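You operate a simulated robot arm through the tools that you are given. There is no shell and no other tool. Be economical: measure what you need, move in short steps, check, and stop when the job is done.

You run a simulated two-armed robot. Do the job below in one go: nothing can be reset, and whatever is moved stays where it is left.

Task
Measure electrode 5, open the thimble, and lay the shim it lacks to 30 mm on the black pad.
Fine: the electrode stays on the micrometer table, slid in. Set down upright: what you pick out.

The check looks at the end state, three seconds after you hand in, the way a careful person would. Anything else that was tipped, shoved, dropped, spilled or broken makes it a failure.

Robot
Two 7-joint arms with fingered hands on one trunk that stands fixed in place. Base frame: the origin is at the foot of the trunk, x ahead of it, y to its left, z up. Readings come in m, degrees, newtons and seconds.
The left shoulder is at [0.183, 0.125, 1.126], the right one opposite. With the tool pointing down near the work surface each hand reaches from about 0.58 to 0.96 m from the base axis, measured 20 degrees to its own side. Payload 3.7 kg a hand.
The tool frame of a hand sits at the grasp point between the pads (the TCP): z along the fingers, y along the line on which they close. The tips reach 0.025 m beyond it. The gripper opens to 0.088 m. The gripper's body begins 0.029 m behind the TCP. The gripper is a hand of 5 fingers: y runs from the thumb to the fingers, the wrist lies at [-0.013, -0.097, -0.162] in the tool frame, and closing takes about 1.5 s.
Orientation is that of the tool frame in the base frame, as a unit quaternion [x, y, z, w]. With the fingers straight down and the wrist toward the robot, the tool's x, y and z point along [0, 1, 0], [1, 0, 0] and [0, 0, -1] of the base frame.

Tools
- The arms move only by the tool nudge_tool. It takes "left_series", "right_series" or both (then of equal length, played together; a hand with none holds still); each is a list of rows, each a list of 7 numbers: the shift along the tool's x, y, z in cm, then the turn, a rotation vector about the tool's x, y, z in degrees, then the gripper command, from -1 (fully open) to 1 (shut), values between in proportion. In form: [[dx, dy, dz, ax, ay, az, gripper], ...]. A call has 1 to 8 rows; each row shifts and turns the commanded pose from where the row before left it, along the tool's axes as they then stand. Each row takes 0.2 s and may step no farther than 0.05 m and 8.6 degrees from the row before; otherwise, or with a gripper value out of range, the whole call is refused. Where a pose cannot be reached the arm comes as near as it can. A force on the tool above 40 N (or 10 N above the force at the start of the call, whichever is more), or a blocked arm, ends the call early, and 0.2 s more pass. Each finger travels about 0.045 m/s and halts on what it meets, pressing with about 30 N; the grip force reading is that of the motor and also rises with nothing between the fingers. The clock runs only during rows and for 0.2 s after the last one: add rows that do not move to give the fingers time. The reply holds the time, the measured pose of the TCP, the force on the tool along the base axes, the opening and the grip force, in the units named above and with some noise, with the torque about the TCP (base axes, N m) and any sound that the robot's microphone picked up.
- Cameras (640 x 400 px; columns grow to the right, rows downward): "scene" is now at [0.2931, -0.0363, 1.2963]; the picture's right is [-0.37, -0.93, 0.00], its down [-0.24, 0.10, -0.97] and it looks along [0.90, -0.36, -0.26] (base axes); focal length 214 px, centre (320, 200). "left" rides on the left gripper at [-0.059, -0.079, -0.105] in its tool frame; the picture's right is [-0.73, -0.32, 0.61], its down [0.62, -0.68, 0.38] and it looks along [0.29, 0.66, 0.70] (tool axes); focal length 234 px, centre (320, 200). "right" rides on the right gripper at [0.059, -0.079, -0.105] in its tool frame; the picture's right is [-0.73, 0.32, -0.61], its down [-0.62, -0.68, 0.38] and it looks along [-0.29, 0.66, 0.70] (tool axes); focal length 234 px, centre (320, 200). There is no depth. A picture from a camera that has moved, and an enlarged one, comes with that camera's place and axes in the base frame and with its lens.
- get_image(camera): a new picture of that camera. The clock stands still meanwhile.
- raise_lower(by): slides the trunk up (or, below 0, down) by that many m; the arms and the scene camera ride with it, the base frame stays. It gives what a move gives, with no picture.
- grasp_type(shape, hand): the hand has 5 fingers and takes this shape, open, in about a second: jaw (thumb against the fingers, like two jaws); tri (thumb and two fingers); tip (a fingertip pinch); poke (one finger out to press); point (the index stretched); flat (the hand flat); cup (the hand cupped); fist (a fist). The gripper value then closes the fingers along that shape, each until it touches; the sizes above hold for jaw. It gives what a move gives, with no picture.
- turn_head(pan, tilt): turns the head with the scene camera to pan (to the left, within 80 degrees either way) and tilt (down, from -29 to 69), counted from straight ahead of the robot. It gives what a move gives.
- inspect(camera, box): a new picture of the part [left, top, right, bottom] of that camera's present view, enlarged. The clock stands still meanwhile.
- sign_off(): hands the job in; it is judged then, once.

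Work in short steps. Places have to be worked out from the pictures, the camera data and where the tool is seen: move nearer, look again, correct. Check each grasp and each placing, and mend what went wrong. You have 120 turns and 78 pictures in all, those below and enlarged ones among them. Open the grippers and draw the arms clear of the work before you hand the job in, unless the task says otherwise; then end with one line.

The tools are called after "Emit:" as a command line: name --argument value ..., lists and objects as JSON in quotes. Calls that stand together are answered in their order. nudge_tool: Moves the arms, as the interface text tells. Its arguments: {"type":"object","properties":{"left_series":{"type":"array","items":{"type":"array","items":{"type":"number"}}},"right_series":{"type":"array","items":{"type":"array","items":{"type":"number"}}}},"required":[]} The other tools are called the same way: raise_lower (by) slides the trunk up or down; grasp_type (shape, hand) gives the hand a shape; turn_head (pan, tilt) turns the head that bears the scene camera; get_image (camera) takes a picture; inspect (camera, box) takes an enlarged picture of a part of a camera's view; sign_off () hands the job in.

At the start:

```text
t: 0.0
left_position: [0.4799, 0.0638, 1.318]
left_tcp_rot: [0.706, 0.708, 0.0, 0.0]
left_wrist_force: [0.6, 0.2, 0.0]
left_torque: [-0.02, 0.03, -0.01]
left_opening: 0.0875
left_grasp_force: 0.0
left_shape: jaw
right_position: [0.3997, -0.2877, 1.3676]
right_tcp_rot: [0.707, 0.707, 0.0, 0.0]
right_wrist_force: [-0.2, 0.2, 0.2]
right_torque: [0.01, 0.0, 0.01]
right_opening: 0.0876
right_grasp_force: 0.0
right_shape: jaw
trunk travel left (down, up): [-0.15, 0.265]
head pan, tilt: [-21.6, 15.1]
```

scene: 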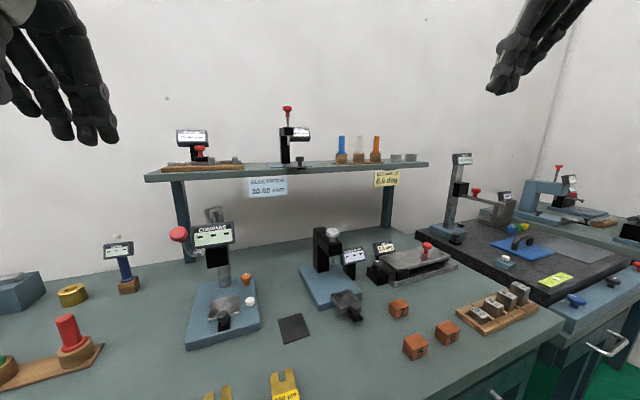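
right: 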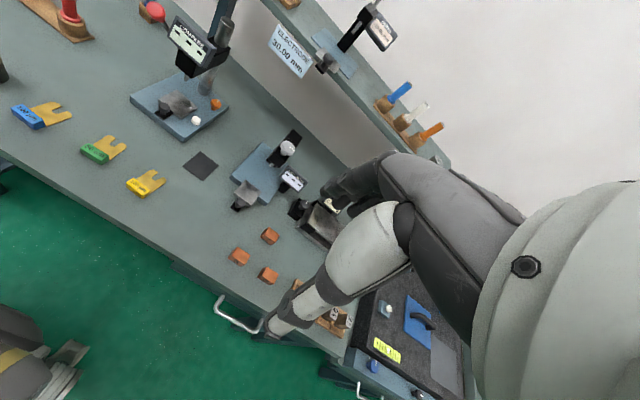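
left: 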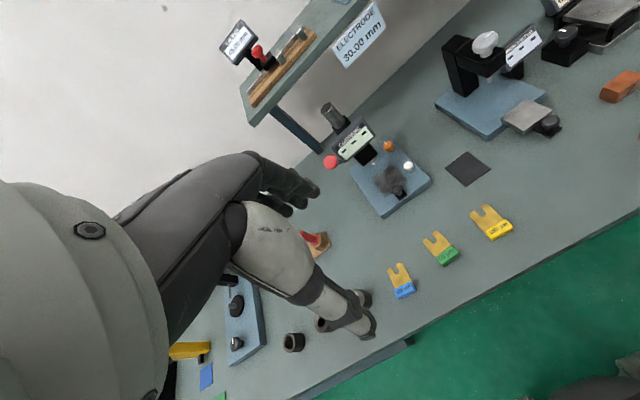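

I start by looking more closely at the bench from the head camera, which shows several instruments, electrodes and shims.

Emit:
inspect --camera "scene" --box '[160, 190, 480, 390]'

Emit:
inspect --camera "scene" --box '[380, 230, 560, 370]'

Emit:
turn_head --pan 0 --tilt 45

```text
2.00 times, centred on (320, 290) of scene
camera zoom: at [0.2931, -0.0363, 1.2963], right [-0.37, -0.93, 0.0], down [-0.24, 0.1, -0.97], along [0.9, -0.36, -0.26], focal length 429 px, centre (320, 20)
```

zoom: 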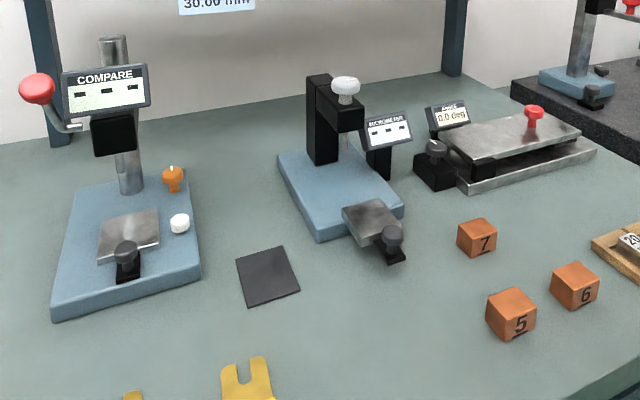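

```text
2.86 times, centred on (470, 300) of scene
camera zoom: at [0.2931, -0.0363, 1.2963], right [-0.37, -0.93, 0.0], down [-0.24, 0.1, -0.97], along [0.9, -0.36, -0.26], focal length 613 px, centre (-109, -86)
```

zoom: 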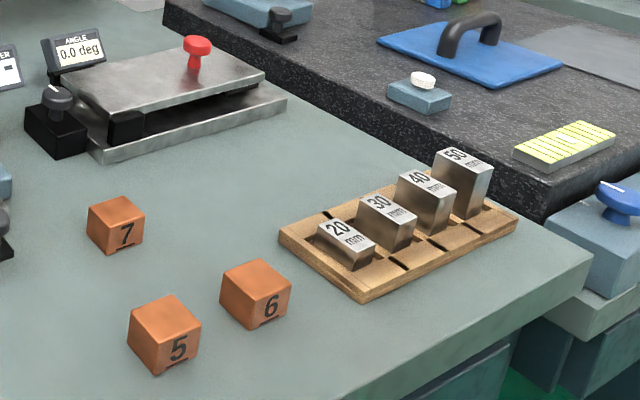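

```text
t: 0.9
left_position: [0.4805, 0.0643, 1.3187]
left_tcp_rot: [0.706, 0.708, 0.0, 0.0]
left_wrist_force: [-0.2, -0.7, -0.3]
left_torque: [-0.01, 0.0, -0.01]
left_opening: 0.0875
left_grasp_force: 0.1
left_shape: jaw
right_position: [0.3996, -0.287, 1.3688]
right_tcp_rot: [0.707, 0.707, 0.001, -0.001]
right_wrist_force: [0.5, 0.5, 0.2]
right_torque: [0.01, 0.0, 0.03]
right_opening: 0.0877
right_grasp_force: 0.0
right_shape: jaw
trunk travel left (down, up): [-0.15, 0.265]
head pan, tilt: [0.0, 45.0]
```

Now a picture with the head looking down.

Emit:
get_image --camera "scene"

```text
72 pictures are left
camera scene: at [0.2876, -0.0019, 1.2498], right [0.0, -1.0, 0.0], down [-0.71, 0.0, -0.71], along [0.71, 0.0, -0.71], focal length 214 px, centre (320, 200)
```

scene: 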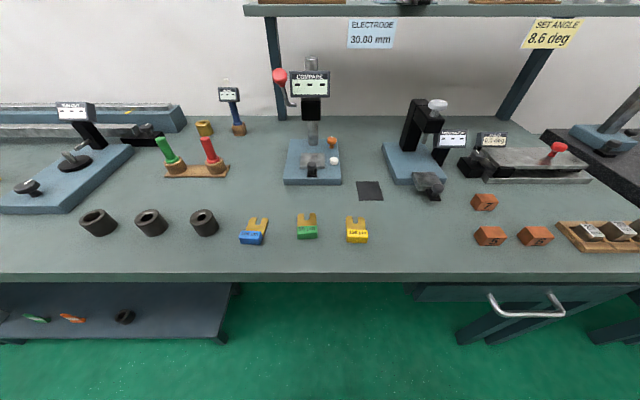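

Bench top triangulates to about z=0.885. I enlarge the micrometer with the electrodes, and the shims.

Emit:
inspect --camera "scene" --box '[370, 90, 560, 250]'

Emit:
inspect --camera "scene" --box '[225, 170, 385, 260]'

Emit:
inspect --camera "scene" --box '[375, 85, 475, 205]'

```text
2.50 times, centred on (465, 170) of scene
camera zoom: at [0.2876, -0.0019, 1.2498], right [0.0, -1.0, 0.0], down [-0.71, 0.0, -0.71], along [0.71, 0.0, -0.71], focal length 536 px, centre (-42, 275)
```

zoom: 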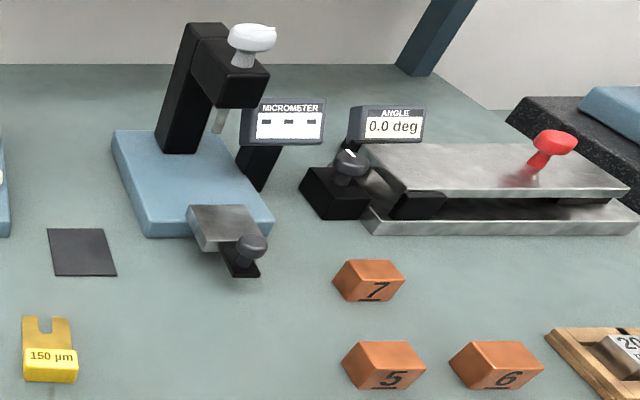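

```text
4.00 times, centred on (305, 215) of scene
camera zoom: at [0.2876, -0.0019, 1.2498], right [0.0, -1.0, 0.0], down [-0.71, 0.0, -0.71], along [0.71, 0.0, -0.71], focal length 858 px, centre (380, 140)
```

zoom: 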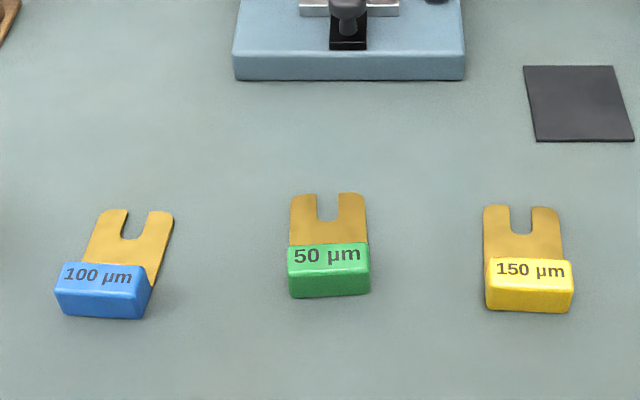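

```text
3.33 times, centred on (425, 145) of scene
camera zoom: at [0.2876, -0.0019, 1.2498], right [0.0, -1.0, 0.0], down [-0.71, 0.0, -0.71], along [0.71, 0.0, -0.71], focal length 715 px, centre (-30, 383)
```

zoom: 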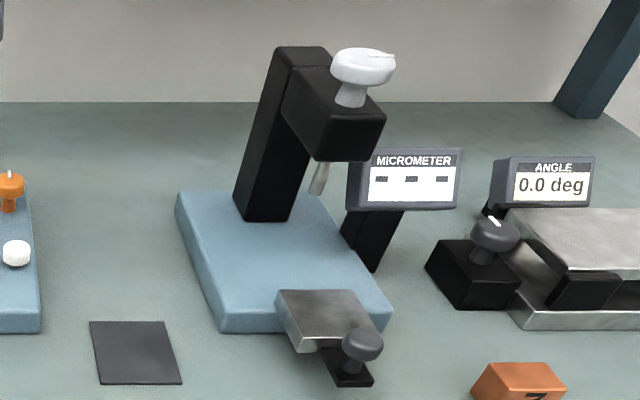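

I move the right hand down above the electrodes to get a closer view; electrode 5 is at about (0.53,-0.32), the micrometer stage at about (0.67,-0.25).

Emit:
nudge_tool --right_series '[[-0.5, 2, 4.1, 0, 0, 0, -1], [-0.5, 2, 4.1, 0, 0, 0, -1], [-0.5, 2, 4.1, 0, 0, 0, -1], [-0.5, 2, 4.1, 0, 0, 0, -1], [-0.5, 2, 4.1, 0, 0, 0, -1], [-0.5, 2, 4.1, 0, 0, 0, -1], [0, 0, 0, 0, 0, 0, -1]]'

Emit:
get_image --camera "right"

Emit:
get_image --camera "scene"

```text
t: 2.5
left_position: [0.4789, 0.065, 1.3187]
left_tcp_rot: [0.706, 0.708, 0.0, 0.0]
left_wrist_force: [-0.3, 0.0, -0.1]
left_torque: [0.01, 0.0, 0.02]
left_opening: 0.0876
left_grasp_force: 0.1
left_shape: jaw
right_position: [0.5175, -0.3175, 1.1215]
right_tcp_rot: [0.706, 0.708, 0.0, 0.001]
right_wrist_force: [-0.2, 0.7, 0.4]
right_torque: [0.01, 0.02, 0.04]
right_opening: 0.0876
right_grasp_force: 0.2
right_shape: jaw
trunk travel left (down, up): [-0.15, 0.265]
head pan, tilt: [0.0, 45.0]
```

```text
68 pictures are left
camera right: at [0.4389, -0.2586, 1.2272], right [0.32, -0.73, 0.61], down [-0.68, -0.62, -0.38], along [0.66, -0.29, -0.7], focal length 234 px, centre (320, 200)
```

right: 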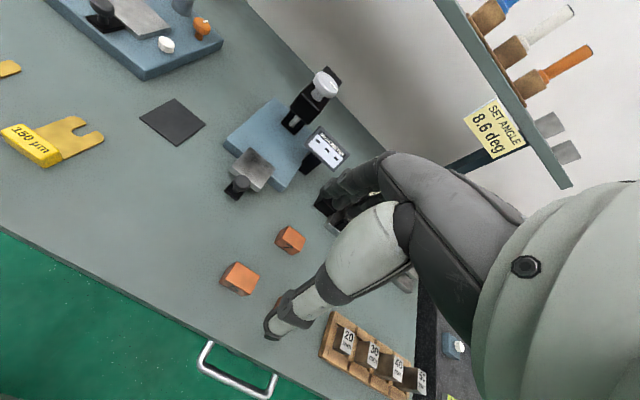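

```text
67 pictures are left
camera scene: at [0.2869, -0.0017, 1.25], right [0.0, -1.0, 0.0], down [-0.71, 0.0, -0.71], along [0.71, 0.0, -0.71], focal length 214 px, centre (320, 200)
```

scene: 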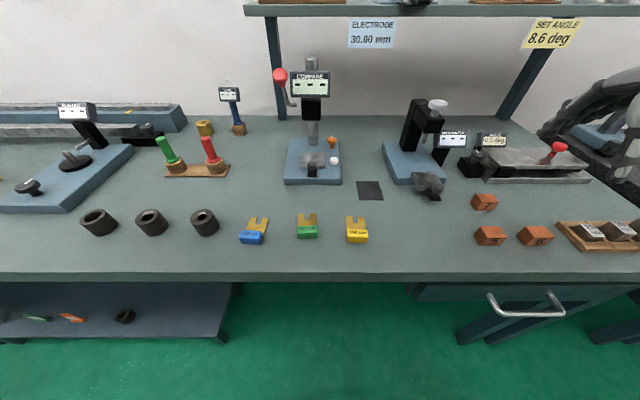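

Cubes 5 and 7 and the micrometer are in the right camera's view. I enlarge these for triangulation.

Emit:
inspect --camera "right" --box '[180, 200, 340, 300]'

Emit:
inspect --camera "right" --box '[200, 50, 360, 210]'

Emit:
inspect --camera "scene" --box '[455, 180, 575, 260]'

```text
4.00 times, centred on (260, 250) of right
camera zoom: at [0.4389, -0.2586, 1.2272], right [0.32, -0.73, 0.61], down [-0.68, -0.62, -0.38], along [0.66, -0.29, -0.7], focal length 937 px, centre (560, 0)
```

zoom: 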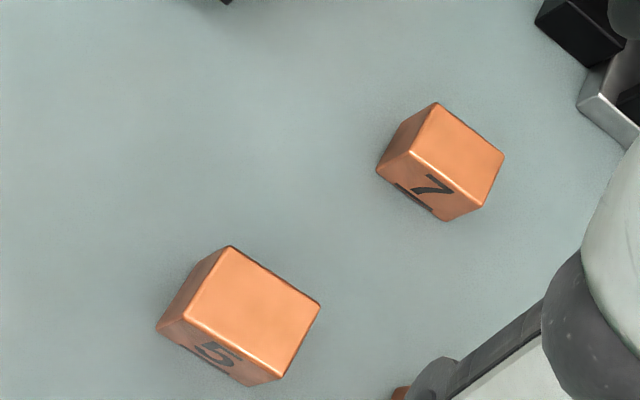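

```text
2.50 times, centred on (280, 130) of right
camera zoom: at [0.4389, -0.2586, 1.2272], right [0.32, -0.73, 0.61], down [-0.68, -0.62, -0.38], along [0.66, -0.29, -0.7], focal length 585 px, centre (420, 375)
```

zoom: 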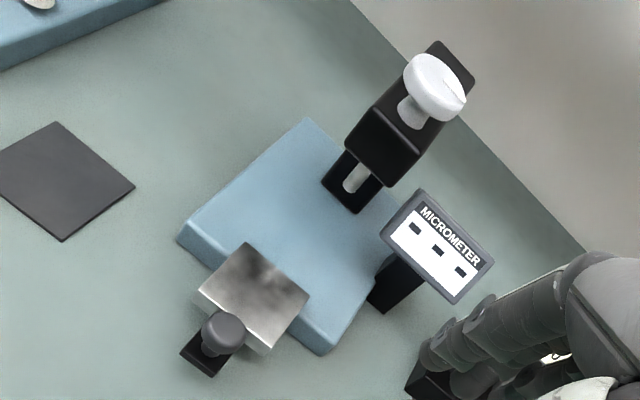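

```text
5.00 times, centred on (515, 220) of scene
camera zoom: at [0.2869, -0.0017, 1.25], right [0.0, -1.0, 0.0], down [-0.71, 0.0, -0.71], along [0.71, 0.0, -0.71], focal length 1072 px, centre (-655, 100)
```

zoom: 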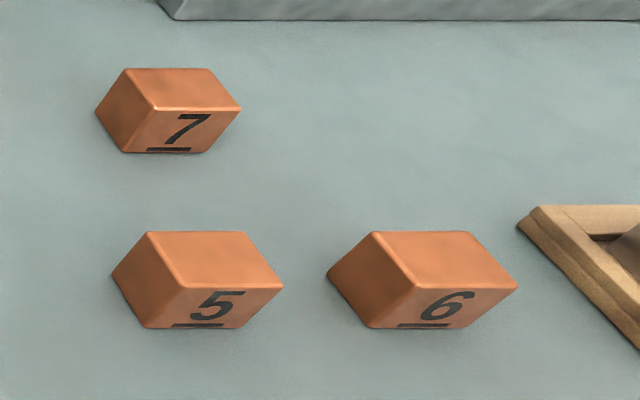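

Electrode 5's top is centred at about (0.539,-0.339,0.912), about 27 mm across x. The stage centre is near (0.687,-0.259), top z 0.921, and the spindle axis near (0.771,-0.261). I move over electrode 5 at z=1.0 with the fingers partly open and check.

Emit:
nudge_tool --right_series '[[-0.72, 0.72, 4, 0, 0, 0, -0.4], [-0.72, 0.72, 4, 0, 0, 0, -0.4], [-0.72, 0.72, 4, 0, 0, 0, -0.4], [0, 0, 0, 0, 0, 0, -0.4]]'

Emit:
inspect --camera "scene" --box '[430, 100, 640, 260]'

Emit:
get_image --camera "right"

```text
t: 3.5
left_position: [0.4801, 0.0645, 1.3186]
left_tcp_rot: [0.707, 0.708, 0.0, -0.001]
left_wrist_force: [-0.1, 0.0, 0.3]
left_torque: [0.0, -0.02, -0.02]
left_opening: 0.0876
left_grasp_force: 0.0
left_shape: jaw
right_position: [0.5391, -0.3403, 1.0008]
right_tcp_rot: [0.708, 0.706, 0.001, 0.001]
right_wrist_force: [0.4, -0.7, 0.0]
right_torque: [0.0, 0.0, 0.01]
right_opening: 0.0618
right_grasp_force: 0.0
right_shape: jaw
trunk travel left (down, up): [-0.15, 0.265]
head pan, tilt: [0.0, 45.0]
```

```text
2.50 times, centred on (535, 180) of scene
camera zoom: at [0.2872, -0.0017, 1.2499], right [0.0, -1.0, 0.0], down [-0.71, 0.0, -0.71], along [0.71, 0.0, -0.71], focal length 536 px, centre (-218, 250)
```

zoom: 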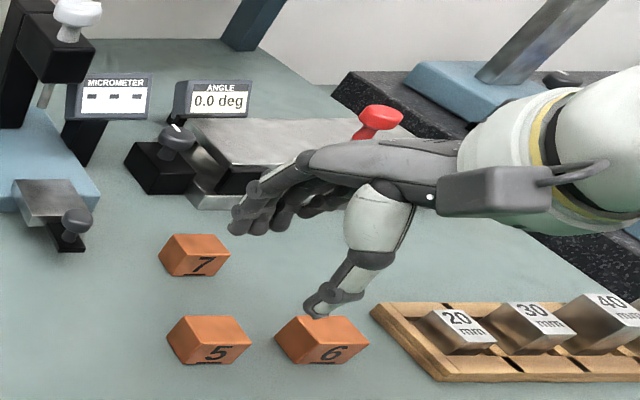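

```text
62 pictures are left
camera right: at [0.4617, -0.2807, 1.1072], right [0.32, -0.73, 0.61], down [-0.68, -0.62, -0.38], along [0.66, -0.29, -0.7], focal length 234 px, centre (320, 200)
```

right: 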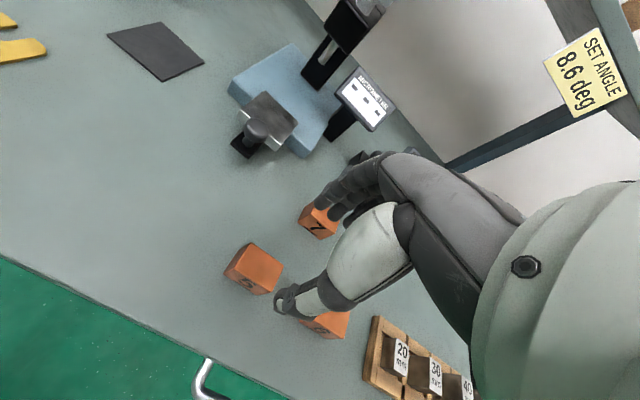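

In jaw shape the four fingers span toward cube 6, so I try the "tri" shape, so the ring and little fingers don't shove cube 6, and look.

Emit:
grasp_type --shape "tri" --hand "right"

Emit:
inspect --camera "scene" --box '[450, 120, 610, 250]'

Emit:
get_image --camera "right"

```text
t: 4.5
left_position: [0.4806, 0.0643, 1.3179]
left_tcp_rot: [0.707, 0.708, 0.0, 0.001]
left_wrist_force: [0.1, -0.2, -0.2]
left_torque: [0.01, -0.01, 0.01]
left_opening: 0.0874
left_grasp_force: 0.1
left_shape: jaw
right_position: [0.5405, -0.3393, 1.0011]
right_tcp_rot: [0.708, 0.707, 0.0, 0.001]
right_wrist_force: [0.1, 0.7, 0.5]
right_torque: [0.02, 0.01, -0.01]
right_opening: 0.0878
right_grasp_force: 0.0
right_shape: tri
trunk travel left (down, up): [-0.15, 0.265]
head pan, tilt: [0.0, 45.0]
```

```text
3.08 times, centred on (530, 185) of scene
camera zoom: at [0.2875, -0.0019, 1.2498], right [0.0, -1.0, 0.0], down [-0.71, 0.0, -0.71], along [0.71, 0.0, -0.71], focal length 660 px, centre (-326, 246)
```

zoom: 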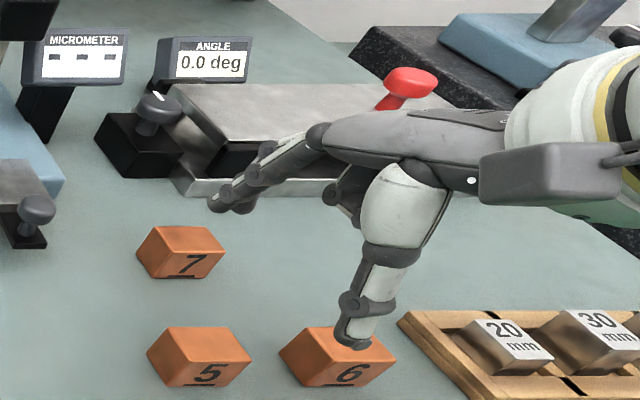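

```text
60 pictures are left
camera right: at [0.4619, -0.2808, 1.1073], right [0.32, -0.73, 0.61], down [-0.68, -0.62, -0.38], along [0.66, -0.29, -0.7], focal length 234 px, centre (320, 200)
```

right: 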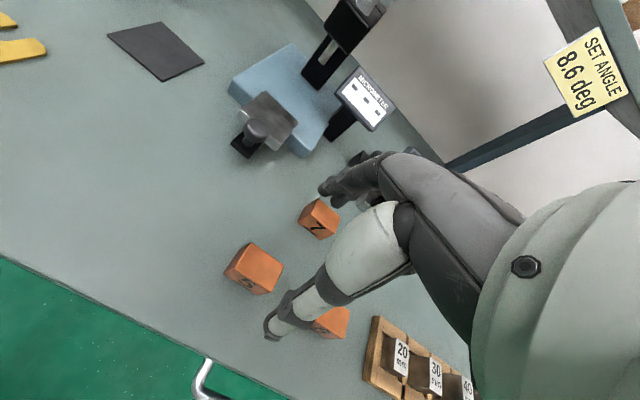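

Tri curls the spare fingers away. The thumb sits about 1 cm right of the TCP, so I shift +0.8 cm in y, then descend to z≈0.918 at half opening.

Emit:
nudge_tool --right_series '[[0.8, 0, 0, 0, 0, 0, -0.4], [0, 0, 3, 0, 0, 0, -0.4], [0, 0, 3, 0, 0, 0, -0.4], [0, 0, 2.2, 0, 0, 0, -0.4], [0, 0, 0, 0, 0, 0, -0.4]]'

Emit:
inspect --camera "scene" --box '[450, 140, 610, 260]'

Emit:
inspect --camera "right" --box '[180, 160, 420, 340]'

```text
t: 5.7
left_position: [0.4803, 0.0647, 1.3179]
left_tcp_rot: [0.707, 0.708, 0.0, 0.0]
left_wrist_force: [-0.7, -0.1, -0.3]
left_torque: [-0.01, 0.0, -0.01]
left_opening: 0.0877
left_grasp_force: 0.1
left_shape: jaw
right_position: [0.5401, -0.3312, 0.9206]
right_tcp_rot: [0.707, 0.707, 0.0, -0.001]
right_wrist_force: [-0.3, 0.2, 0.1]
right_torque: [-0.01, -0.03, -0.04]
right_opening: 0.0619
right_grasp_force: 0.1
right_shape: tri
trunk travel left (down, up): [-0.15, 0.265]
head pan, tilt: [0.0, 45.0]
```

```text
3.33 times, centred on (530, 200) of scene
camera zoom: at [0.2874, -0.0018, 1.2498], right [0.0, -1.0, 0.0], down [-0.71, 0.0, -0.71], along [0.71, 0.0, -0.71], focal length 715 px, centre (-380, 200)
```

zoom: 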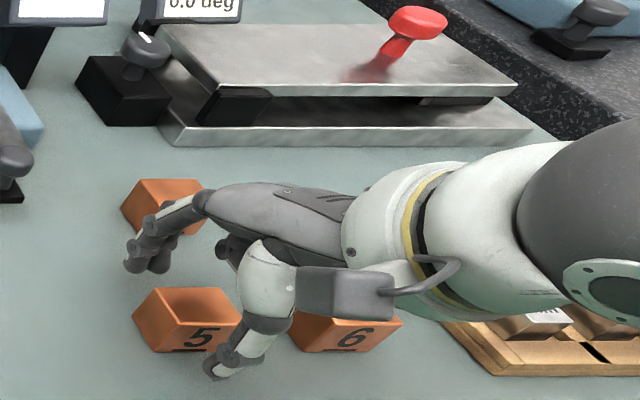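

```text
2.22 times, centred on (300, 250) of right
camera zoom: at [0.4613, -0.2726, 1.0273], right [0.32, -0.73, 0.61], down [-0.68, -0.62, -0.38], along [0.66, -0.29, -0.7], focal length 520 px, centre (364, 89)
```

zoom: 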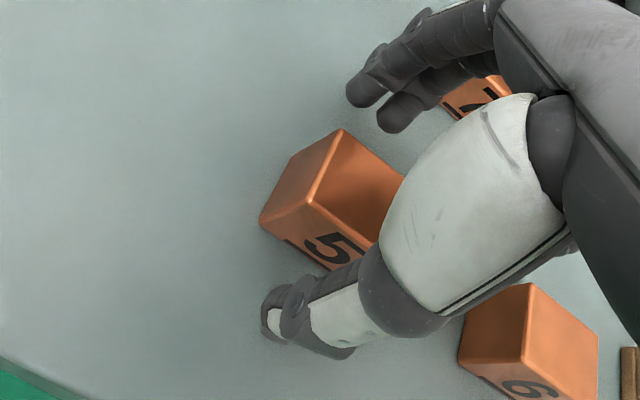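

The thumb is in front of cube 5 and two fingers are behind it; I close.

Emit:
nudge_tool --right_series '[[0, 0, 0, 0, 0, 0, 0], [0, 0, 0, 0, 0, 0, 0.4], [0, 0, 0, 0, 0, 0, 1], [0, 0, 0, 0, 0, 0, 1], [0, 0, 0, 0, 0, 0, 1], [0, 0, 0, 0, 0, 0, 1], [0, 0, 0, 0, 0, 0, 1]]'

Emit:
inspect --camera "scene" --box '[450, 140, 610, 260]'

```text
t: 7.2
left_position: [0.4798, 0.0644, 1.3179]
left_tcp_rot: [0.707, 0.708, 0.0, -0.001]
left_wrist_force: [0.2, 0.5, -1.0]
left_torque: [0.02, -0.01, -0.02]
left_opening: 0.0875
left_grasp_force: 0.1
left_shape: jaw
right_position: [0.5402, -0.3317, 0.9217]
right_tcp_rot: [0.707, 0.707, -0.001, 0.001]
right_wrist_force: [0.4, 0.3, -0.2]
right_torque: [0.03, -0.04, 0.01]
right_opening: 0.0228
right_grasp_force: 30.0
right_shape: tri
trunk travel left (down, up): [-0.15, 0.265]
head pan, tilt: [0.0, 45.0]
```

```text
3.33 times, centred on (530, 200) of scene
camera zoom: at [0.2876, -0.0019, 1.2497], right [0.0, -1.0, 0.0], down [-0.71, 0.0, -0.71], along [0.71, 0.0, -0.71], focal length 715 px, centre (-380, 200)
```

zoom: 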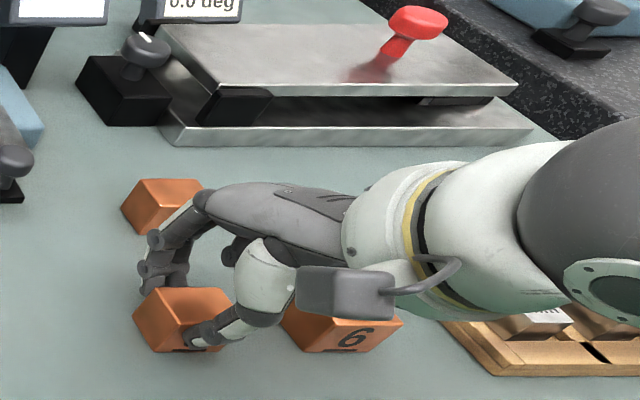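

It grips with 30 N at 23 mm opening, and cube 5 is between thumb and fingers. I lift 5 cm slowly.

Emit:
nudge_tool --right_series '[[0, 0, -1, 0, 0, 0, 1], [0, 0, -2, 0, 0, 0, 1], [0, 0, -3, 0, 0, 0, 1], [0, 0, -2, 0, 0, 0, 1], [0, 0, 0, 0, 0, 0, 1]]'

Emit:
inspect --camera "scene" --box '[450, 120, 610, 260]'

Emit:
inspect --camera "right" --box '[180, 160, 420, 340]'

```text
t: 8.4
left_position: [0.4806, 0.0644, 1.3176]
left_tcp_rot: [0.706, 0.708, 0.0, 0.0]
left_wrist_force: [0.0, -0.2, -0.1]
left_torque: [-0.01, -0.05, 0.01]
left_opening: 0.0876
left_grasp_force: 0.0
left_shape: jaw
right_position: [0.5415, -0.333, 0.9999]
right_tcp_rot: [0.708, 0.707, 0.0, 0.0]
right_wrist_force: [0.7, -1.4, -2.5]
right_torque: [0.03, -0.01, -0.02]
right_opening: 0.0229
right_grasp_force: 29.8
right_shape: tri
trunk travel left (down, up): [-0.15, 0.265]
head pan, tilt: [0.0, 45.0]
```

```text
2.86 times, centred on (530, 190) of scene
camera zoom: at [0.2879, -0.0021, 1.2496], right [0.0, -1.0, 0.0], down [-0.71, 0.0, -0.71], along [0.71, 0.0, -0.71], focal length 613 px, centre (-280, 229)
```

zoom: 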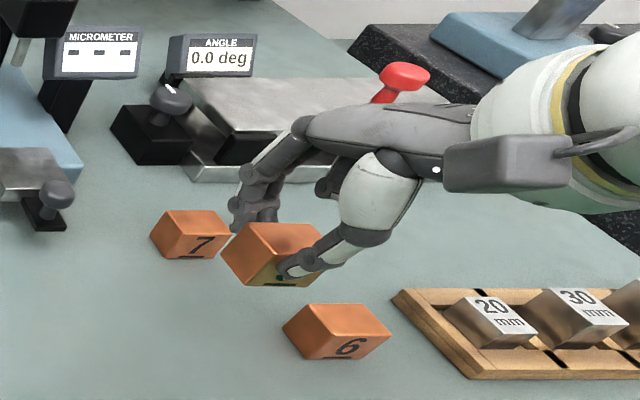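

```text
2.22 times, centred on (300, 250) of right
camera zoom: at [0.4622, -0.2728, 1.1061], right [0.32, -0.73, 0.61], down [-0.68, -0.62, -0.38], along [0.66, -0.29, -0.7], focal length 520 px, centre (364, 89)
```

zoom: 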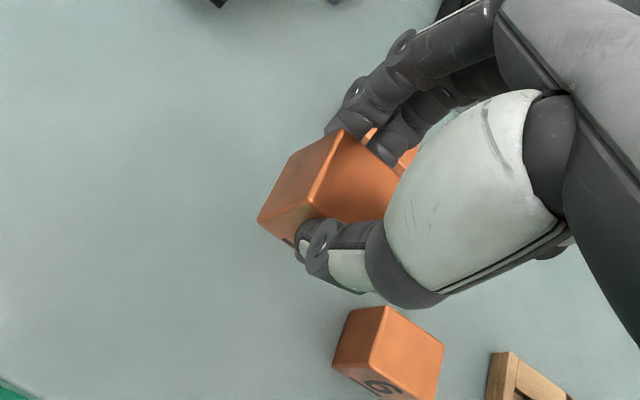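

Electrode 5 is held upright. I carry it over the stage with clearance to (0.688,-0.252,1.03).

Emit:
nudge_tool --right_series '[[0, 0, -3, 0, 0, 0, 1], [2.02, 3.66, 0, 0, 0, 0, 1], [2.02, 3.66, 0, 0, 0, 0, 1], [2.02, 3.66, 0, 0, 0, 0, 1], [2.02, 3.66, 0, 0, 0, 0, 1], [0, 0, 0, 0, 0, 0, 1]]'

Emit:
inspect --camera "scene" --box '[370, 70, 530, 210]'

Emit:
get_image --camera "right"

```text
t: 9.8
left_position: [0.4801, 0.0651, 1.3181]
left_tcp_rot: [0.706, 0.708, 0.0, -0.001]
left_wrist_force: [-1.0, 0.1, 0.3]
left_torque: [-0.02, -0.03, -0.03]
left_opening: 0.0875
left_grasp_force: 0.1
left_shape: jaw
right_position: [0.6867, -0.2498, 1.0305]
right_tcp_rot: [0.707, 0.707, 0.0, -0.001]
right_wrist_force: [0.2, -0.4, -2.9]
right_torque: [0.0, 0.03, -0.01]
right_opening: 0.0229
right_grasp_force: 29.8
right_shape: tri
trunk travel left (down, up): [-0.15, 0.265]
head pan, tilt: [0.0, 45.0]
```

```text
2.86 times, centred on (450, 140) of scene
camera zoom: at [0.2871, -0.002, 1.25], right [0.0, -1.0, 0.0], down [-0.71, 0.0, -0.71], along [0.71, 0.0, -0.71], focal length 613 px, centre (-51, 371)
```

zoom: 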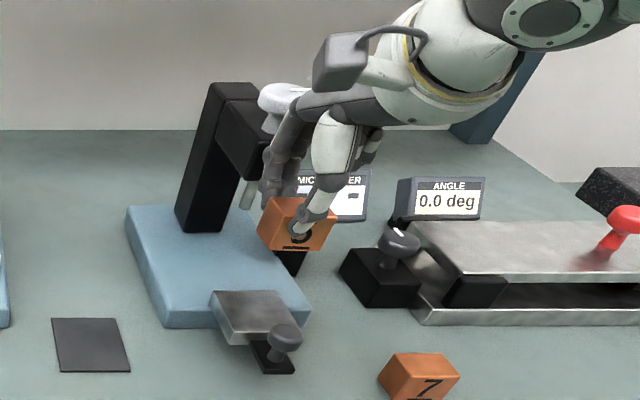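

```text
53 pictures are left
camera right: at [0.6091, -0.1909, 1.1367], right [0.32, -0.73, 0.61], down [-0.68, -0.62, -0.38], along [0.66, -0.29, -0.7], focal length 234 px, centre (320, 200)
```

right: 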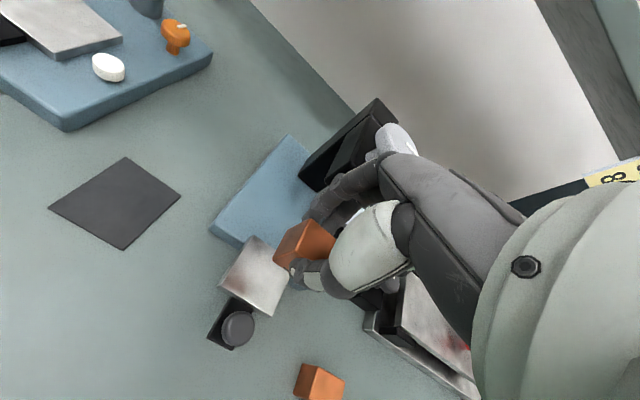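

Alignment looks close (cube ≈(0.683,-0.257), stage centre ≈(0.687,-0.258)). I lower to about 1.5 cm above the stage and check.

Emit:
nudge_tool --right_series '[[0, 0.2, 2, 0, 0, 0, 1], [0, 0, 2, 0, 0, 0, 1], [0, 0, 1.7, 0, 0, 0, 1], [0, 0, 0, 0, 0, 0, 1]]'

Emit:
inspect --camera "scene" --box '[380, 110, 500, 210]'

Emit:
inspect --camera "right" --box '[180, 130, 420, 330]'

```text
t: 10.8
left_position: [0.4798, 0.0641, 1.3175]
left_tcp_rot: [0.707, 0.708, 0.0, 0.001]
left_wrist_force: [0.4, -0.7, 0.6]
left_torque: [-0.02, 0.02, 0.0]
left_opening: 0.0873
left_grasp_force: 0.1
left_shape: jaw
right_position: [0.6903, -0.2504, 0.9732]
right_tcp_rot: [0.708, 0.707, 0.0, -0.001]
right_wrist_force: [0.4, -0.1, -3.1]
right_torque: [0.0, 0.03, -0.01]
right_opening: 0.0229
right_grasp_force: 29.8
right_shape: tri
trunk travel left (down, up): [-0.15, 0.265]
head pan, tilt: [0.0, 45.0]
```

```text
4.00 times, centred on (440, 160) of scene
camera zoom: at [0.2875, -0.0019, 1.2498], right [0.0, -1.0, 0.0], down [-0.71, 0.0, -0.71], along [0.71, 0.0, -0.71], focal length 858 px, centre (-160, 360)
```

zoom: 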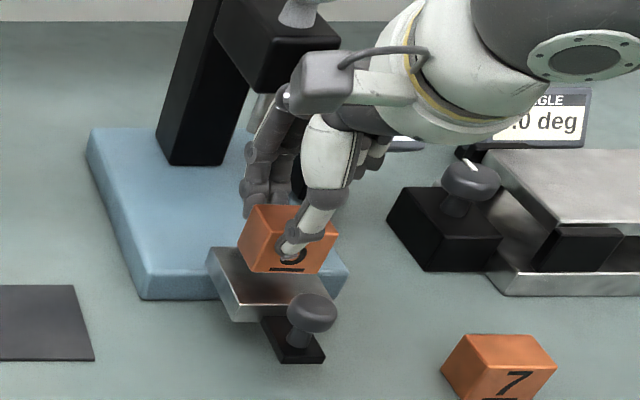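

```text
2.00 times, centred on (300, 230) of right
camera zoom: at [0.6107, -0.1914, 1.0793], right [0.32, -0.73, 0.61], down [-0.68, -0.62, -0.38], along [0.66, -0.29, -0.7], focal length 468 px, centre (360, 140)
```

zoom: 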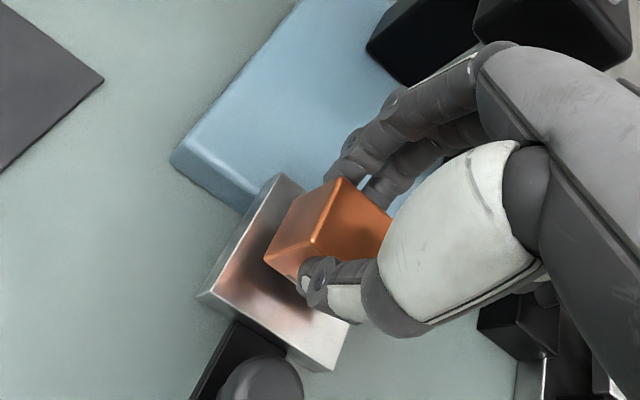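

The cube is centred over the stage in both views. I lower in small steps to contact.

Emit:
nudge_tool --right_series '[[0, -0.1, 0.6, 0, 0, 0, 1], [0, 0, 0.5, 0, 0, 0, 1], [0, 0, 0.2, 0, 0, 0, 1], [0, 0, 0, 0, 0, 0, 1]]'

Emit:
inspect --camera "scene" --box '[400, 140, 480, 200]'

```text
t: 11.8
left_position: [0.4798, 0.0652, 1.318]
left_tcp_rot: [0.707, 0.708, 0.0, 0.0]
left_wrist_force: [0.0, 0.4, -0.3]
left_torque: [-0.02, 0.01, -0.01]
left_opening: 0.0875
left_grasp_force: 0.2
left_shape: jaw
right_position: [0.6883, -0.2519, 0.9618]
right_tcp_rot: [0.707, 0.707, 0.001, 0.001]
right_wrist_force: [1.5, -1.3, 1.4]
right_torque: [0.0, -0.02, 0.0]
right_opening: 0.0229
right_grasp_force: 30.1
right_shape: tri
trunk travel left (down, up): [-0.15, 0.265]
head pan, tilt: [0.0, 45.0]
```

```text
6.67 times, centred on (440, 170) of scene
camera zoom: at [0.2873, -0.0018, 1.2499], right [0.0, -1.0, 0.0], down [-0.71, 0.0, -0.71], along [0.71, 0.0, -0.71], focal length 1430 px, centre (-480, 400)
```

zoom: 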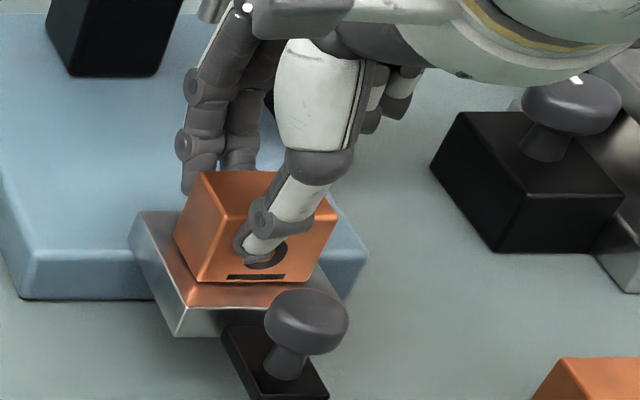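

Vertical force rose from -3 to +1.4 N, so the cube rests on the stage. I open a little (about 8 mm per finger) and check before lifting.

Emit:
nudge_tool --right_series '[[0, 0, 0, 0, 0, 0, 0.5], [0, 0, 0, 0, 0, 0, 0.3], [0, 0, 0, 0, 0, 0, 0.1], [0, 0, 0, 0, 0, 0, 0.1]]'

Emit:
inspect --camera "scene" --box '[400, 140, 480, 200]'

```text
t: 12.8
left_position: [0.48, 0.0652, 1.3178]
left_tcp_rot: [0.707, 0.708, 0.0, 0.0]
left_wrist_force: [-0.4, -1.5, 0.5]
left_torque: [0.0, -0.01, 0.03]
left_opening: 0.0875
left_grasp_force: 0.2
left_shape: jaw
right_position: [0.6874, -0.2505, 0.9591]
right_tcp_rot: [0.707, 0.707, 0.0, -0.001]
right_wrist_force: [-0.4, -0.1, -0.2]
right_torque: [-0.03, -0.03, 0.01]
right_opening: 0.039
right_grasp_force: 0.0
right_shape: tri
trunk travel left (down, up): [-0.15, 0.265]
head pan, tilt: [0.0, 45.0]
```

```text
6.67 times, centred on (440, 170) of scene
camera zoom: at [0.2876, -0.0019, 1.2497], right [0.0, -1.0, 0.0], down [-0.71, 0.0, -0.71], along [0.71, 0.0, -0.71], focal length 1430 px, centre (-480, 400)
```

zoom: 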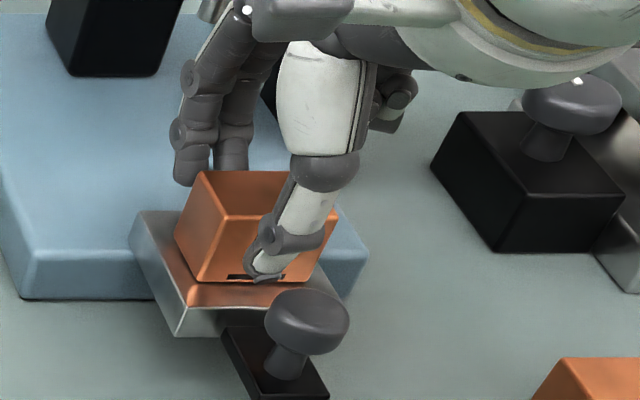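

Released; the cube has stayed put. I lift 6 cm straight up.

Emit:
nudge_tool --right_series '[[0, 0, -1, 0, 0, 0, 0.1], [0, 0, -2, 0, 0, 0, 0.1], [0, 0, -4, 0, 0, 0, 0.1], [0, -4, 0, 0, 0, 0, 0.1], [0, -4, 0, 0, 0, 0, 0.1], [0, -4, 0, 0, 0, 0, 0.1], [0, 0, 0, 0, 0, 0, 0.1]]'

Emit:
grasp_type --shape "poke" --hand "right"

Emit:
inspect --camera "scene" --box '[370, 90, 570, 240]'

Emit:
get_image --camera "right"

```text
t: 14.4
left_position: [0.4803, 0.0651, 1.3175]
left_tcp_rot: [0.706, 0.708, 0.0, 0.0]
left_wrist_force: [1.0, 0.2, -0.1]
left_torque: [0.01, 0.02, 0.0]
left_opening: 0.0877
left_grasp_force: 0.0
left_shape: jaw
right_position: [0.5659, -0.249, 1.0301]
right_tcp_rot: [0.708, 0.707, 0.0, -0.001]
right_wrist_force: [0.1, -0.1, -0.4]
right_torque: [0.0, 0.01, 0.0]
right_opening: 0.0395
right_grasp_force: 0.0
right_shape: tri
trunk travel left (down, up): [-0.15, 0.265]
head pan, tilt: [0.0, 45.0]
```

```text
t: 15.3
left_position: [0.4803, 0.0648, 1.3178]
left_tcp_rot: [0.707, 0.707, 0.0, 0.0]
left_wrist_force: [0.1, 0.3, 0.9]
left_torque: [0.01, 0.0, -0.02]
left_opening: 0.0874
left_grasp_force: 0.0
left_shape: jaw
right_position: [0.5654, -0.2492, 1.03]
right_tcp_rot: [0.708, 0.707, 0.001, 0.0]
right_wrist_force: [0.4, 0.0, 0.4]
right_torque: [0.0, -0.01, 0.0]
right_opening: 0.0002
right_grasp_force: 0.0
right_shape: poke
trunk travel left (down, up): [-0.15, 0.265]
head pan, tilt: [0.0, 45.0]
```

```text
2.67 times, centred on (470, 165) of scene
camera zoom: at [0.2876, -0.0019, 1.2497], right [0.0, -1.0, 0.0], down [-0.71, 0.0, -0.71], along [0.71, 0.0, -0.71], focal length 572 px, centre (-80, 293)
```

zoom: 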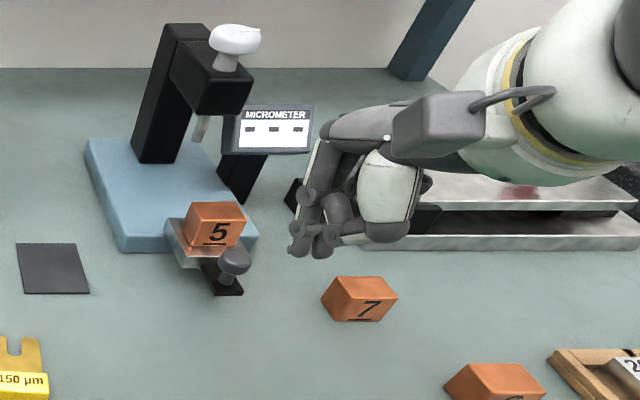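

```text
47 pictures are left
camera right: at [0.4868, -0.1906, 1.1361], right [0.32, -0.73, 0.61], down [-0.68, -0.62, -0.38], along [0.66, -0.29, -0.7], focal length 234 px, centre (320, 200)
```

right: 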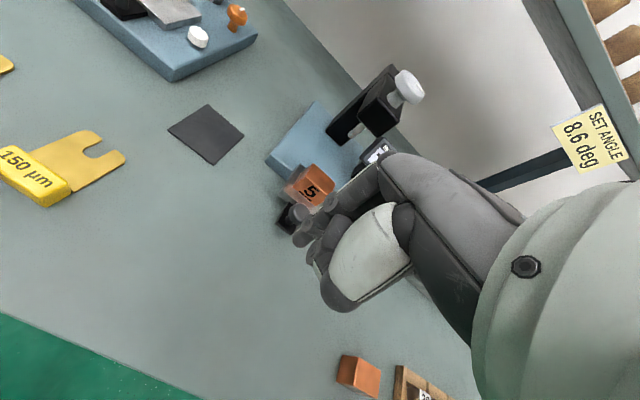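

In poke shape the index tip is straight under the TCP. The stage knob is at (0.639,-0.260), cap top near z 0.94, so I bring the finger in front of it and lower.

Emit:
nudge_tool --right_series '[[-1.1, 2.6, 0, 0, 0, 0, 1], [0, 0, 4, 0, 0, 0, 1], [0, 0, 4, 0, 0, 0, 1], [0, 0, 0, 0, 0, 0, 1]]'

Emit:
inspect --camera "scene" --box '[390, 110, 510, 220]'

Emit:
inspect --camera "right" --box '[220, 120, 420, 320]'

```text
t: 16.4
left_position: [0.4793, 0.0647, 1.3187]
left_tcp_rot: [0.707, 0.707, 0.001, 0.0]
left_wrist_force: [0.1, 0.0, -0.1]
left_torque: [-0.03, -0.02, 0.0]
left_opening: 0.0877
left_grasp_force: 0.1
left_shape: jaw
right_position: [0.5917, -0.2622, 0.9505]
right_tcp_rot: [0.708, 0.706, 0.0, 0.0]
right_wrist_force: [-0.6, 0.3, -0.4]
right_torque: [0.06, 0.0, 0.02]
right_opening: 0.0001
right_grasp_force: 0.0
right_shape: poke
trunk travel left (down, up): [-0.15, 0.265]
head pan, tilt: [0.0, 45.0]
```

```text
3.64 times, centred on (450, 165) of scene
camera zoom: at [0.2868, -0.0017, 1.2501], right [0.0, -1.0, 0.0], down [-0.71, 0.0, -0.71], along [0.71, 0.0, -0.71], focal length 780 px, centre (-153, 327)
```

zoom: 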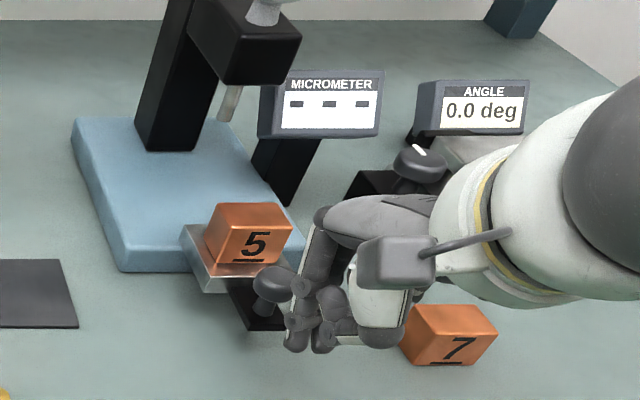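

```text
2.00 times, centred on (320, 220) of right
camera zoom: at [0.5134, -0.2021, 1.0567], right [0.32, -0.73, 0.61], down [-0.68, -0.62, -0.38], along [0.66, -0.29, -0.7], focal length 468 px, centre (320, 160)
```

zoom: 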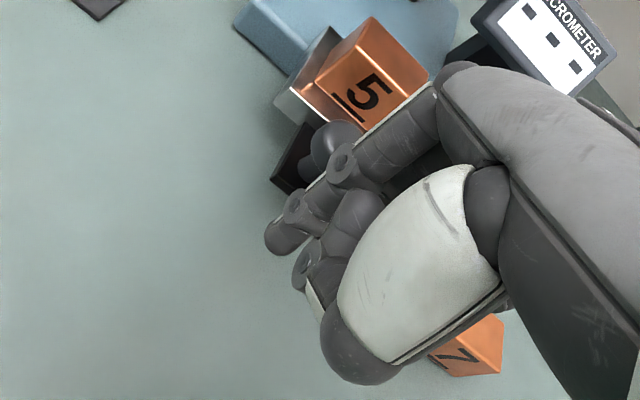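

The index leans with its knuckle ahead of the tip, which could approach the C-frame at the end of the stroke. I tilt the hand so the finger is more vertical, and look again.

Emit:
nudge_tool --right_series '[[0, -0.5, -0.4, -7, 0, 0, 1], [0, 0, 0, -7, 0, 0, 1], [0, 0, 0, -7, 0, 0, 1], [0, 0, 0, 0, 0, 0, 1]]'

Emit:
inspect --camera "scene" --box '[390, 110, 510, 220]'

Emit:
inspect --camera "right" --box '[220, 120, 420, 320]'

```text
t: 17.4
left_position: [0.4796, 0.0656, 1.3177]
left_tcp_rot: [0.707, 0.707, -0.001, -0.001]
left_wrist_force: [0.7, 0.3, 0.0]
left_torque: [0.02, -0.03, 0.0]
left_opening: 0.0878
left_grasp_force: 0.2
left_shape: jaw
right_position: [0.5902, -0.2615, 0.9546]
right_tcp_rot: [0.696, 0.694, 0.129, 0.129]
right_wrist_force: [-0.1, 0.5, -0.4]
right_torque: [0.01, -0.03, -0.02]
right_opening: 0.0
right_grasp_force: 0.1
right_shape: poke
trunk travel left (down, up): [-0.15, 0.265]
head pan, tilt: [0.0, 45.0]
```

```text
3.64 times, centred on (450, 165) of scene
camera zoom: at [0.2875, -0.0018, 1.2498], right [0.0, -1.0, 0.0], down [-0.71, 0.0, -0.71], along [0.71, 0.0, -0.71], focal length 780 px, centre (-153, 327)
```

zoom: 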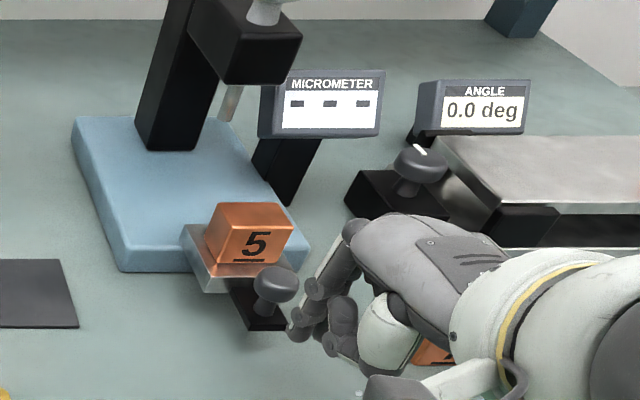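

```text
2.00 times, centred on (320, 220) of right
camera zoom: at [0.4778, -0.2024, 1.0247], right [0.08, -0.73, 0.68], down [-0.5, -0.62, -0.6], along [0.86, -0.29, -0.41], focal length 468 px, centre (320, 160)
```

zoom: 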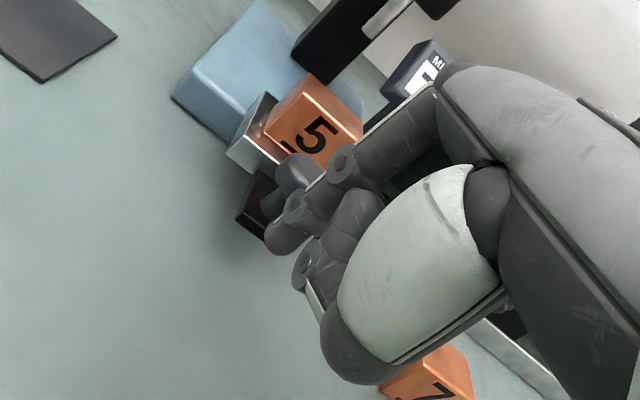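

The finger is now lined up with the knob at y≈-0.261. I push +x gently for 5 cm and watch forces.

Emit:
nudge_tool --right_series '[[0, 0.65, 0.25, 0, 0, 0, 1], [0, 0.65, 0.25, 0, 0, 0, 1], [0, 0.65, 0.25, 0, 0, 0, 1], [0, 0.65, 0.25, 0, 0, 0, 1], [0, 0.65, 0.25, 0, 0, 0, 1], [0, 0.65, 0.25, 0, 0, 0, 1], [0, 0.65, 0.25, 0, 0, 0, 1], [0, 0, 0, 0, 0, 0, 1]]'

Emit:
inspect --camera "scene" --box '[390, 90, 510, 200]'

```text
t: 19.1
left_position: [0.4808, 0.0655, 1.3182]
left_tcp_rot: [0.706, 0.708, 0.0, 0.0]
left_wrist_force: [0.0, 0.8, -0.1]
left_torque: [0.02, 0.03, -0.02]
left_opening: 0.0877
left_grasp_force: 0.0
left_shape: jaw
right_position: [0.6388, -0.2611, 0.9527]
right_tcp_rot: [0.695, 0.696, 0.129, 0.129]
right_wrist_force: [-1.4, 0.2, 1.6]
right_torque: [-0.01, -0.01, -0.02]
right_opening: 0.0002
right_grasp_force: 0.1
right_shape: poke
trunk travel left (down, up): [-0.15, 0.265]
head pan, tilt: [0.0, 45.0]
```

```text
3.64 times, centred on (450, 145) of scene
camera zoom: at [0.2874, -0.0019, 1.2498], right [0.0, -1.0, 0.0], down [-0.71, 0.0, -0.71], along [0.71, 0.0, -0.71], focal length 780 px, centre (-153, 400)
```

zoom: 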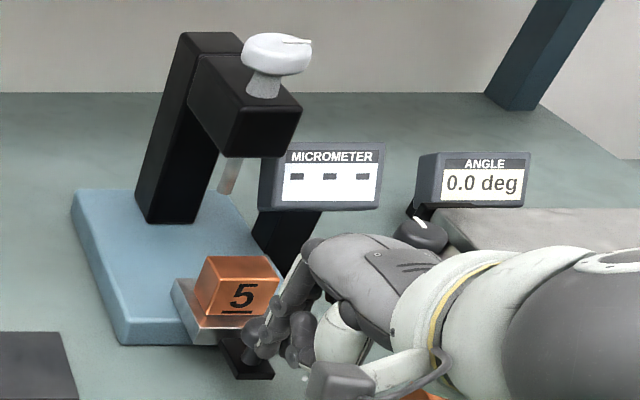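

The stage moves with electrode 5 upright and little force. I continue 4 cm.

Emit:
nudge_tool --right_series '[[0, 0.65, 0.25, 0, 0, 0, 1], [0, 0.65, 0.25, 0, 0, 0, 1], [0, 0.65, 0.25, 0, 0, 0, 1], [0, 0.65, 0.25, 0, 0, 0, 1], [0, 0.65, 0.25, 0, 0, 0, 1], [0, 0.55, 0.2, 0, 0, 0, 1], [0, 0, 0, 0, 0, 0, 1]]'

Emit:
inspect --camera "scene" --box '[390, 90, 510, 200]'

```text
t: 20.8
left_position: [0.4814, 0.0639, 1.3184]
left_tcp_rot: [0.706, 0.708, 0.0, 0.0]
left_wrist_force: [0.3, 0.2, 0.1]
left_torque: [0.01, 0.02, -0.01]
left_opening: 0.0877
left_grasp_force: 0.0
left_shape: jaw
right_position: [0.6788, -0.2618, 0.9543]
right_tcp_rot: [0.696, 0.694, 0.128, 0.129]
right_wrist_force: [-0.8, -1.2, -0.1]
right_torque: [0.02, 0.01, -0.05]
right_opening: 0.0
right_grasp_force: 0.0
right_shape: poke
trunk travel left (down, up): [-0.15, 0.265]
head pan, tilt: [0.0, 45.0]
```

```text
3.64 times, centred on (450, 145) of scene
camera zoom: at [0.2875, -0.002, 1.2498], right [0.0, -1.0, 0.0], down [-0.71, 0.0, -0.71], along [0.71, 0.0, -0.71], focal length 780 px, centre (-153, 400)
```

zoom: 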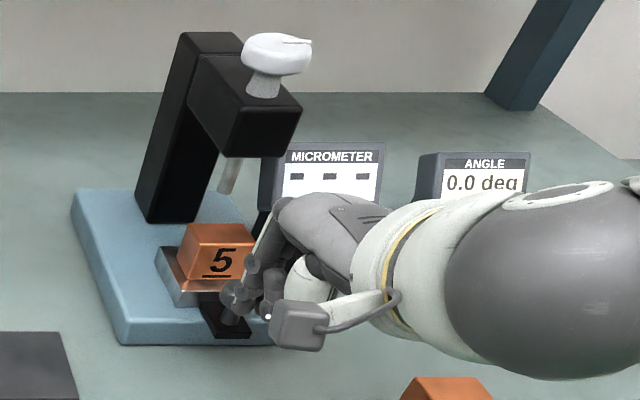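

The stage needs roughly 3 cm more. I tilt a further 7° to keep the knuckles from the C-frame and continue in small steps.

Emit:
nudge_tool --right_series '[[0, 0, 0, -7, 0, 0, 1], [0, 0.44, 0.23, 0, 0, 0, 1], [0, 0.44, 0.23, 0, 0, 0, 1], [0, 0.44, 0.23, 0, 0, 0, 1], [0, 0.44, 0.23, 0, 0, 0, 1], [0, 0, 0, 0, 0, 0, 1]]'

Emit:
inspect --camera "scene" --box '[390, 90, 510, 200]'

```text
t: 22.1
left_position: [0.4791, 0.0649, 1.3193]
left_tcp_rot: [0.706, 0.708, 0.0, 0.0]
left_wrist_force: [0.4, 0.7, -0.1]
left_torque: [0.0, 0.01, -0.02]
left_opening: 0.0877
left_grasp_force: 0.0
left_shape: jaw
right_position: [0.6972, -0.2612, 0.9529]
right_tcp_rot: [0.692, 0.69, 0.149, 0.15]
right_wrist_force: [-10.1, -0.8, 3.0]
right_torque: [-0.03, 0.13, -0.02]
right_opening: 0.0002
right_grasp_force: 0.0
right_shape: poke
right hand out of reach, approached as far as the arm can: row 1
trunk travel left (down, up): [-0.15, 0.265]
head pan, tilt: [0.0, 45.0]
```

```text
3.64 times, centred on (450, 145) of scene
camera zoom: at [0.2859, -0.0019, 1.2502], right [0.0, -1.0, 0.0], down [-0.71, 0.0, -0.71], along [0.71, 0.0, -0.71], focal length 780 px, centre (-153, 400)
```

zoom: 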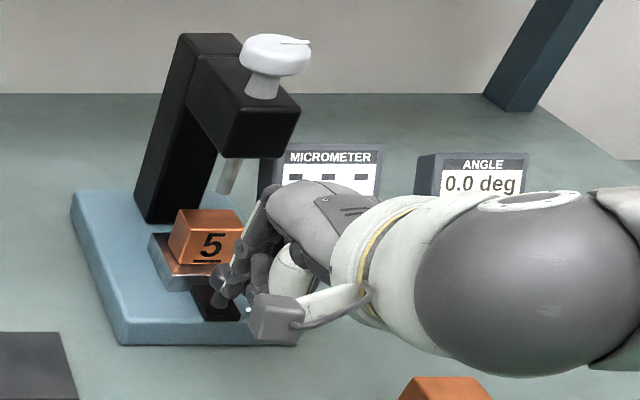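

Force rose to 10 N, possibly the stop. I nudge 4 mm more to see if the stage still moves.

Emit:
nudge_tool --right_series '[[0, 0.26, 0.14, 0, 0, 0, 1], [0, 0.1, 0.05, 0, 0, 0, 1], [0, 0, 0, 0, 0, 0, 1]]'

Emit:
inspect --camera "scene" --box '[390, 90, 510, 200]'

```text
t: 22.9
left_position: [0.4744, 0.0651, 1.3193]
left_tcp_rot: [0.707, 0.707, 0.001, 0.001]
left_wrist_force: [0.7, -0.4, -0.2]
left_torque: [-0.02, 0.01, 0.0]
left_opening: 0.0877
left_grasp_force: 0.1
left_shape: jaw
right_position: [0.6988, -0.2622, 0.953]
right_tcp_rot: [0.691, 0.691, 0.15, 0.149]
right_wrist_force: [-35.3, -1.1, 2.5]
right_torque: [0.0, 0.53, -0.03]
right_opening: 0.0
right_grasp_force: 0.0
right_shape: poke
trunk travel left (down, up): [-0.15, 0.265]
head pan, tilt: [0.0, 45.0]
```

```text
3.64 times, centred on (450, 145) of scene
camera zoom: at [0.2834, -0.0019, 1.2508], right [0.0, -1.0, 0.0], down [-0.7, 0.0, -0.71], along [0.71, 0.0, -0.7], focal length 780 px, centre (-153, 400)
```

zoom: 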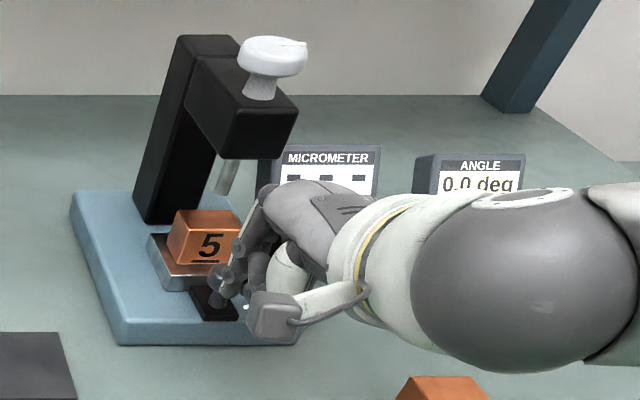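

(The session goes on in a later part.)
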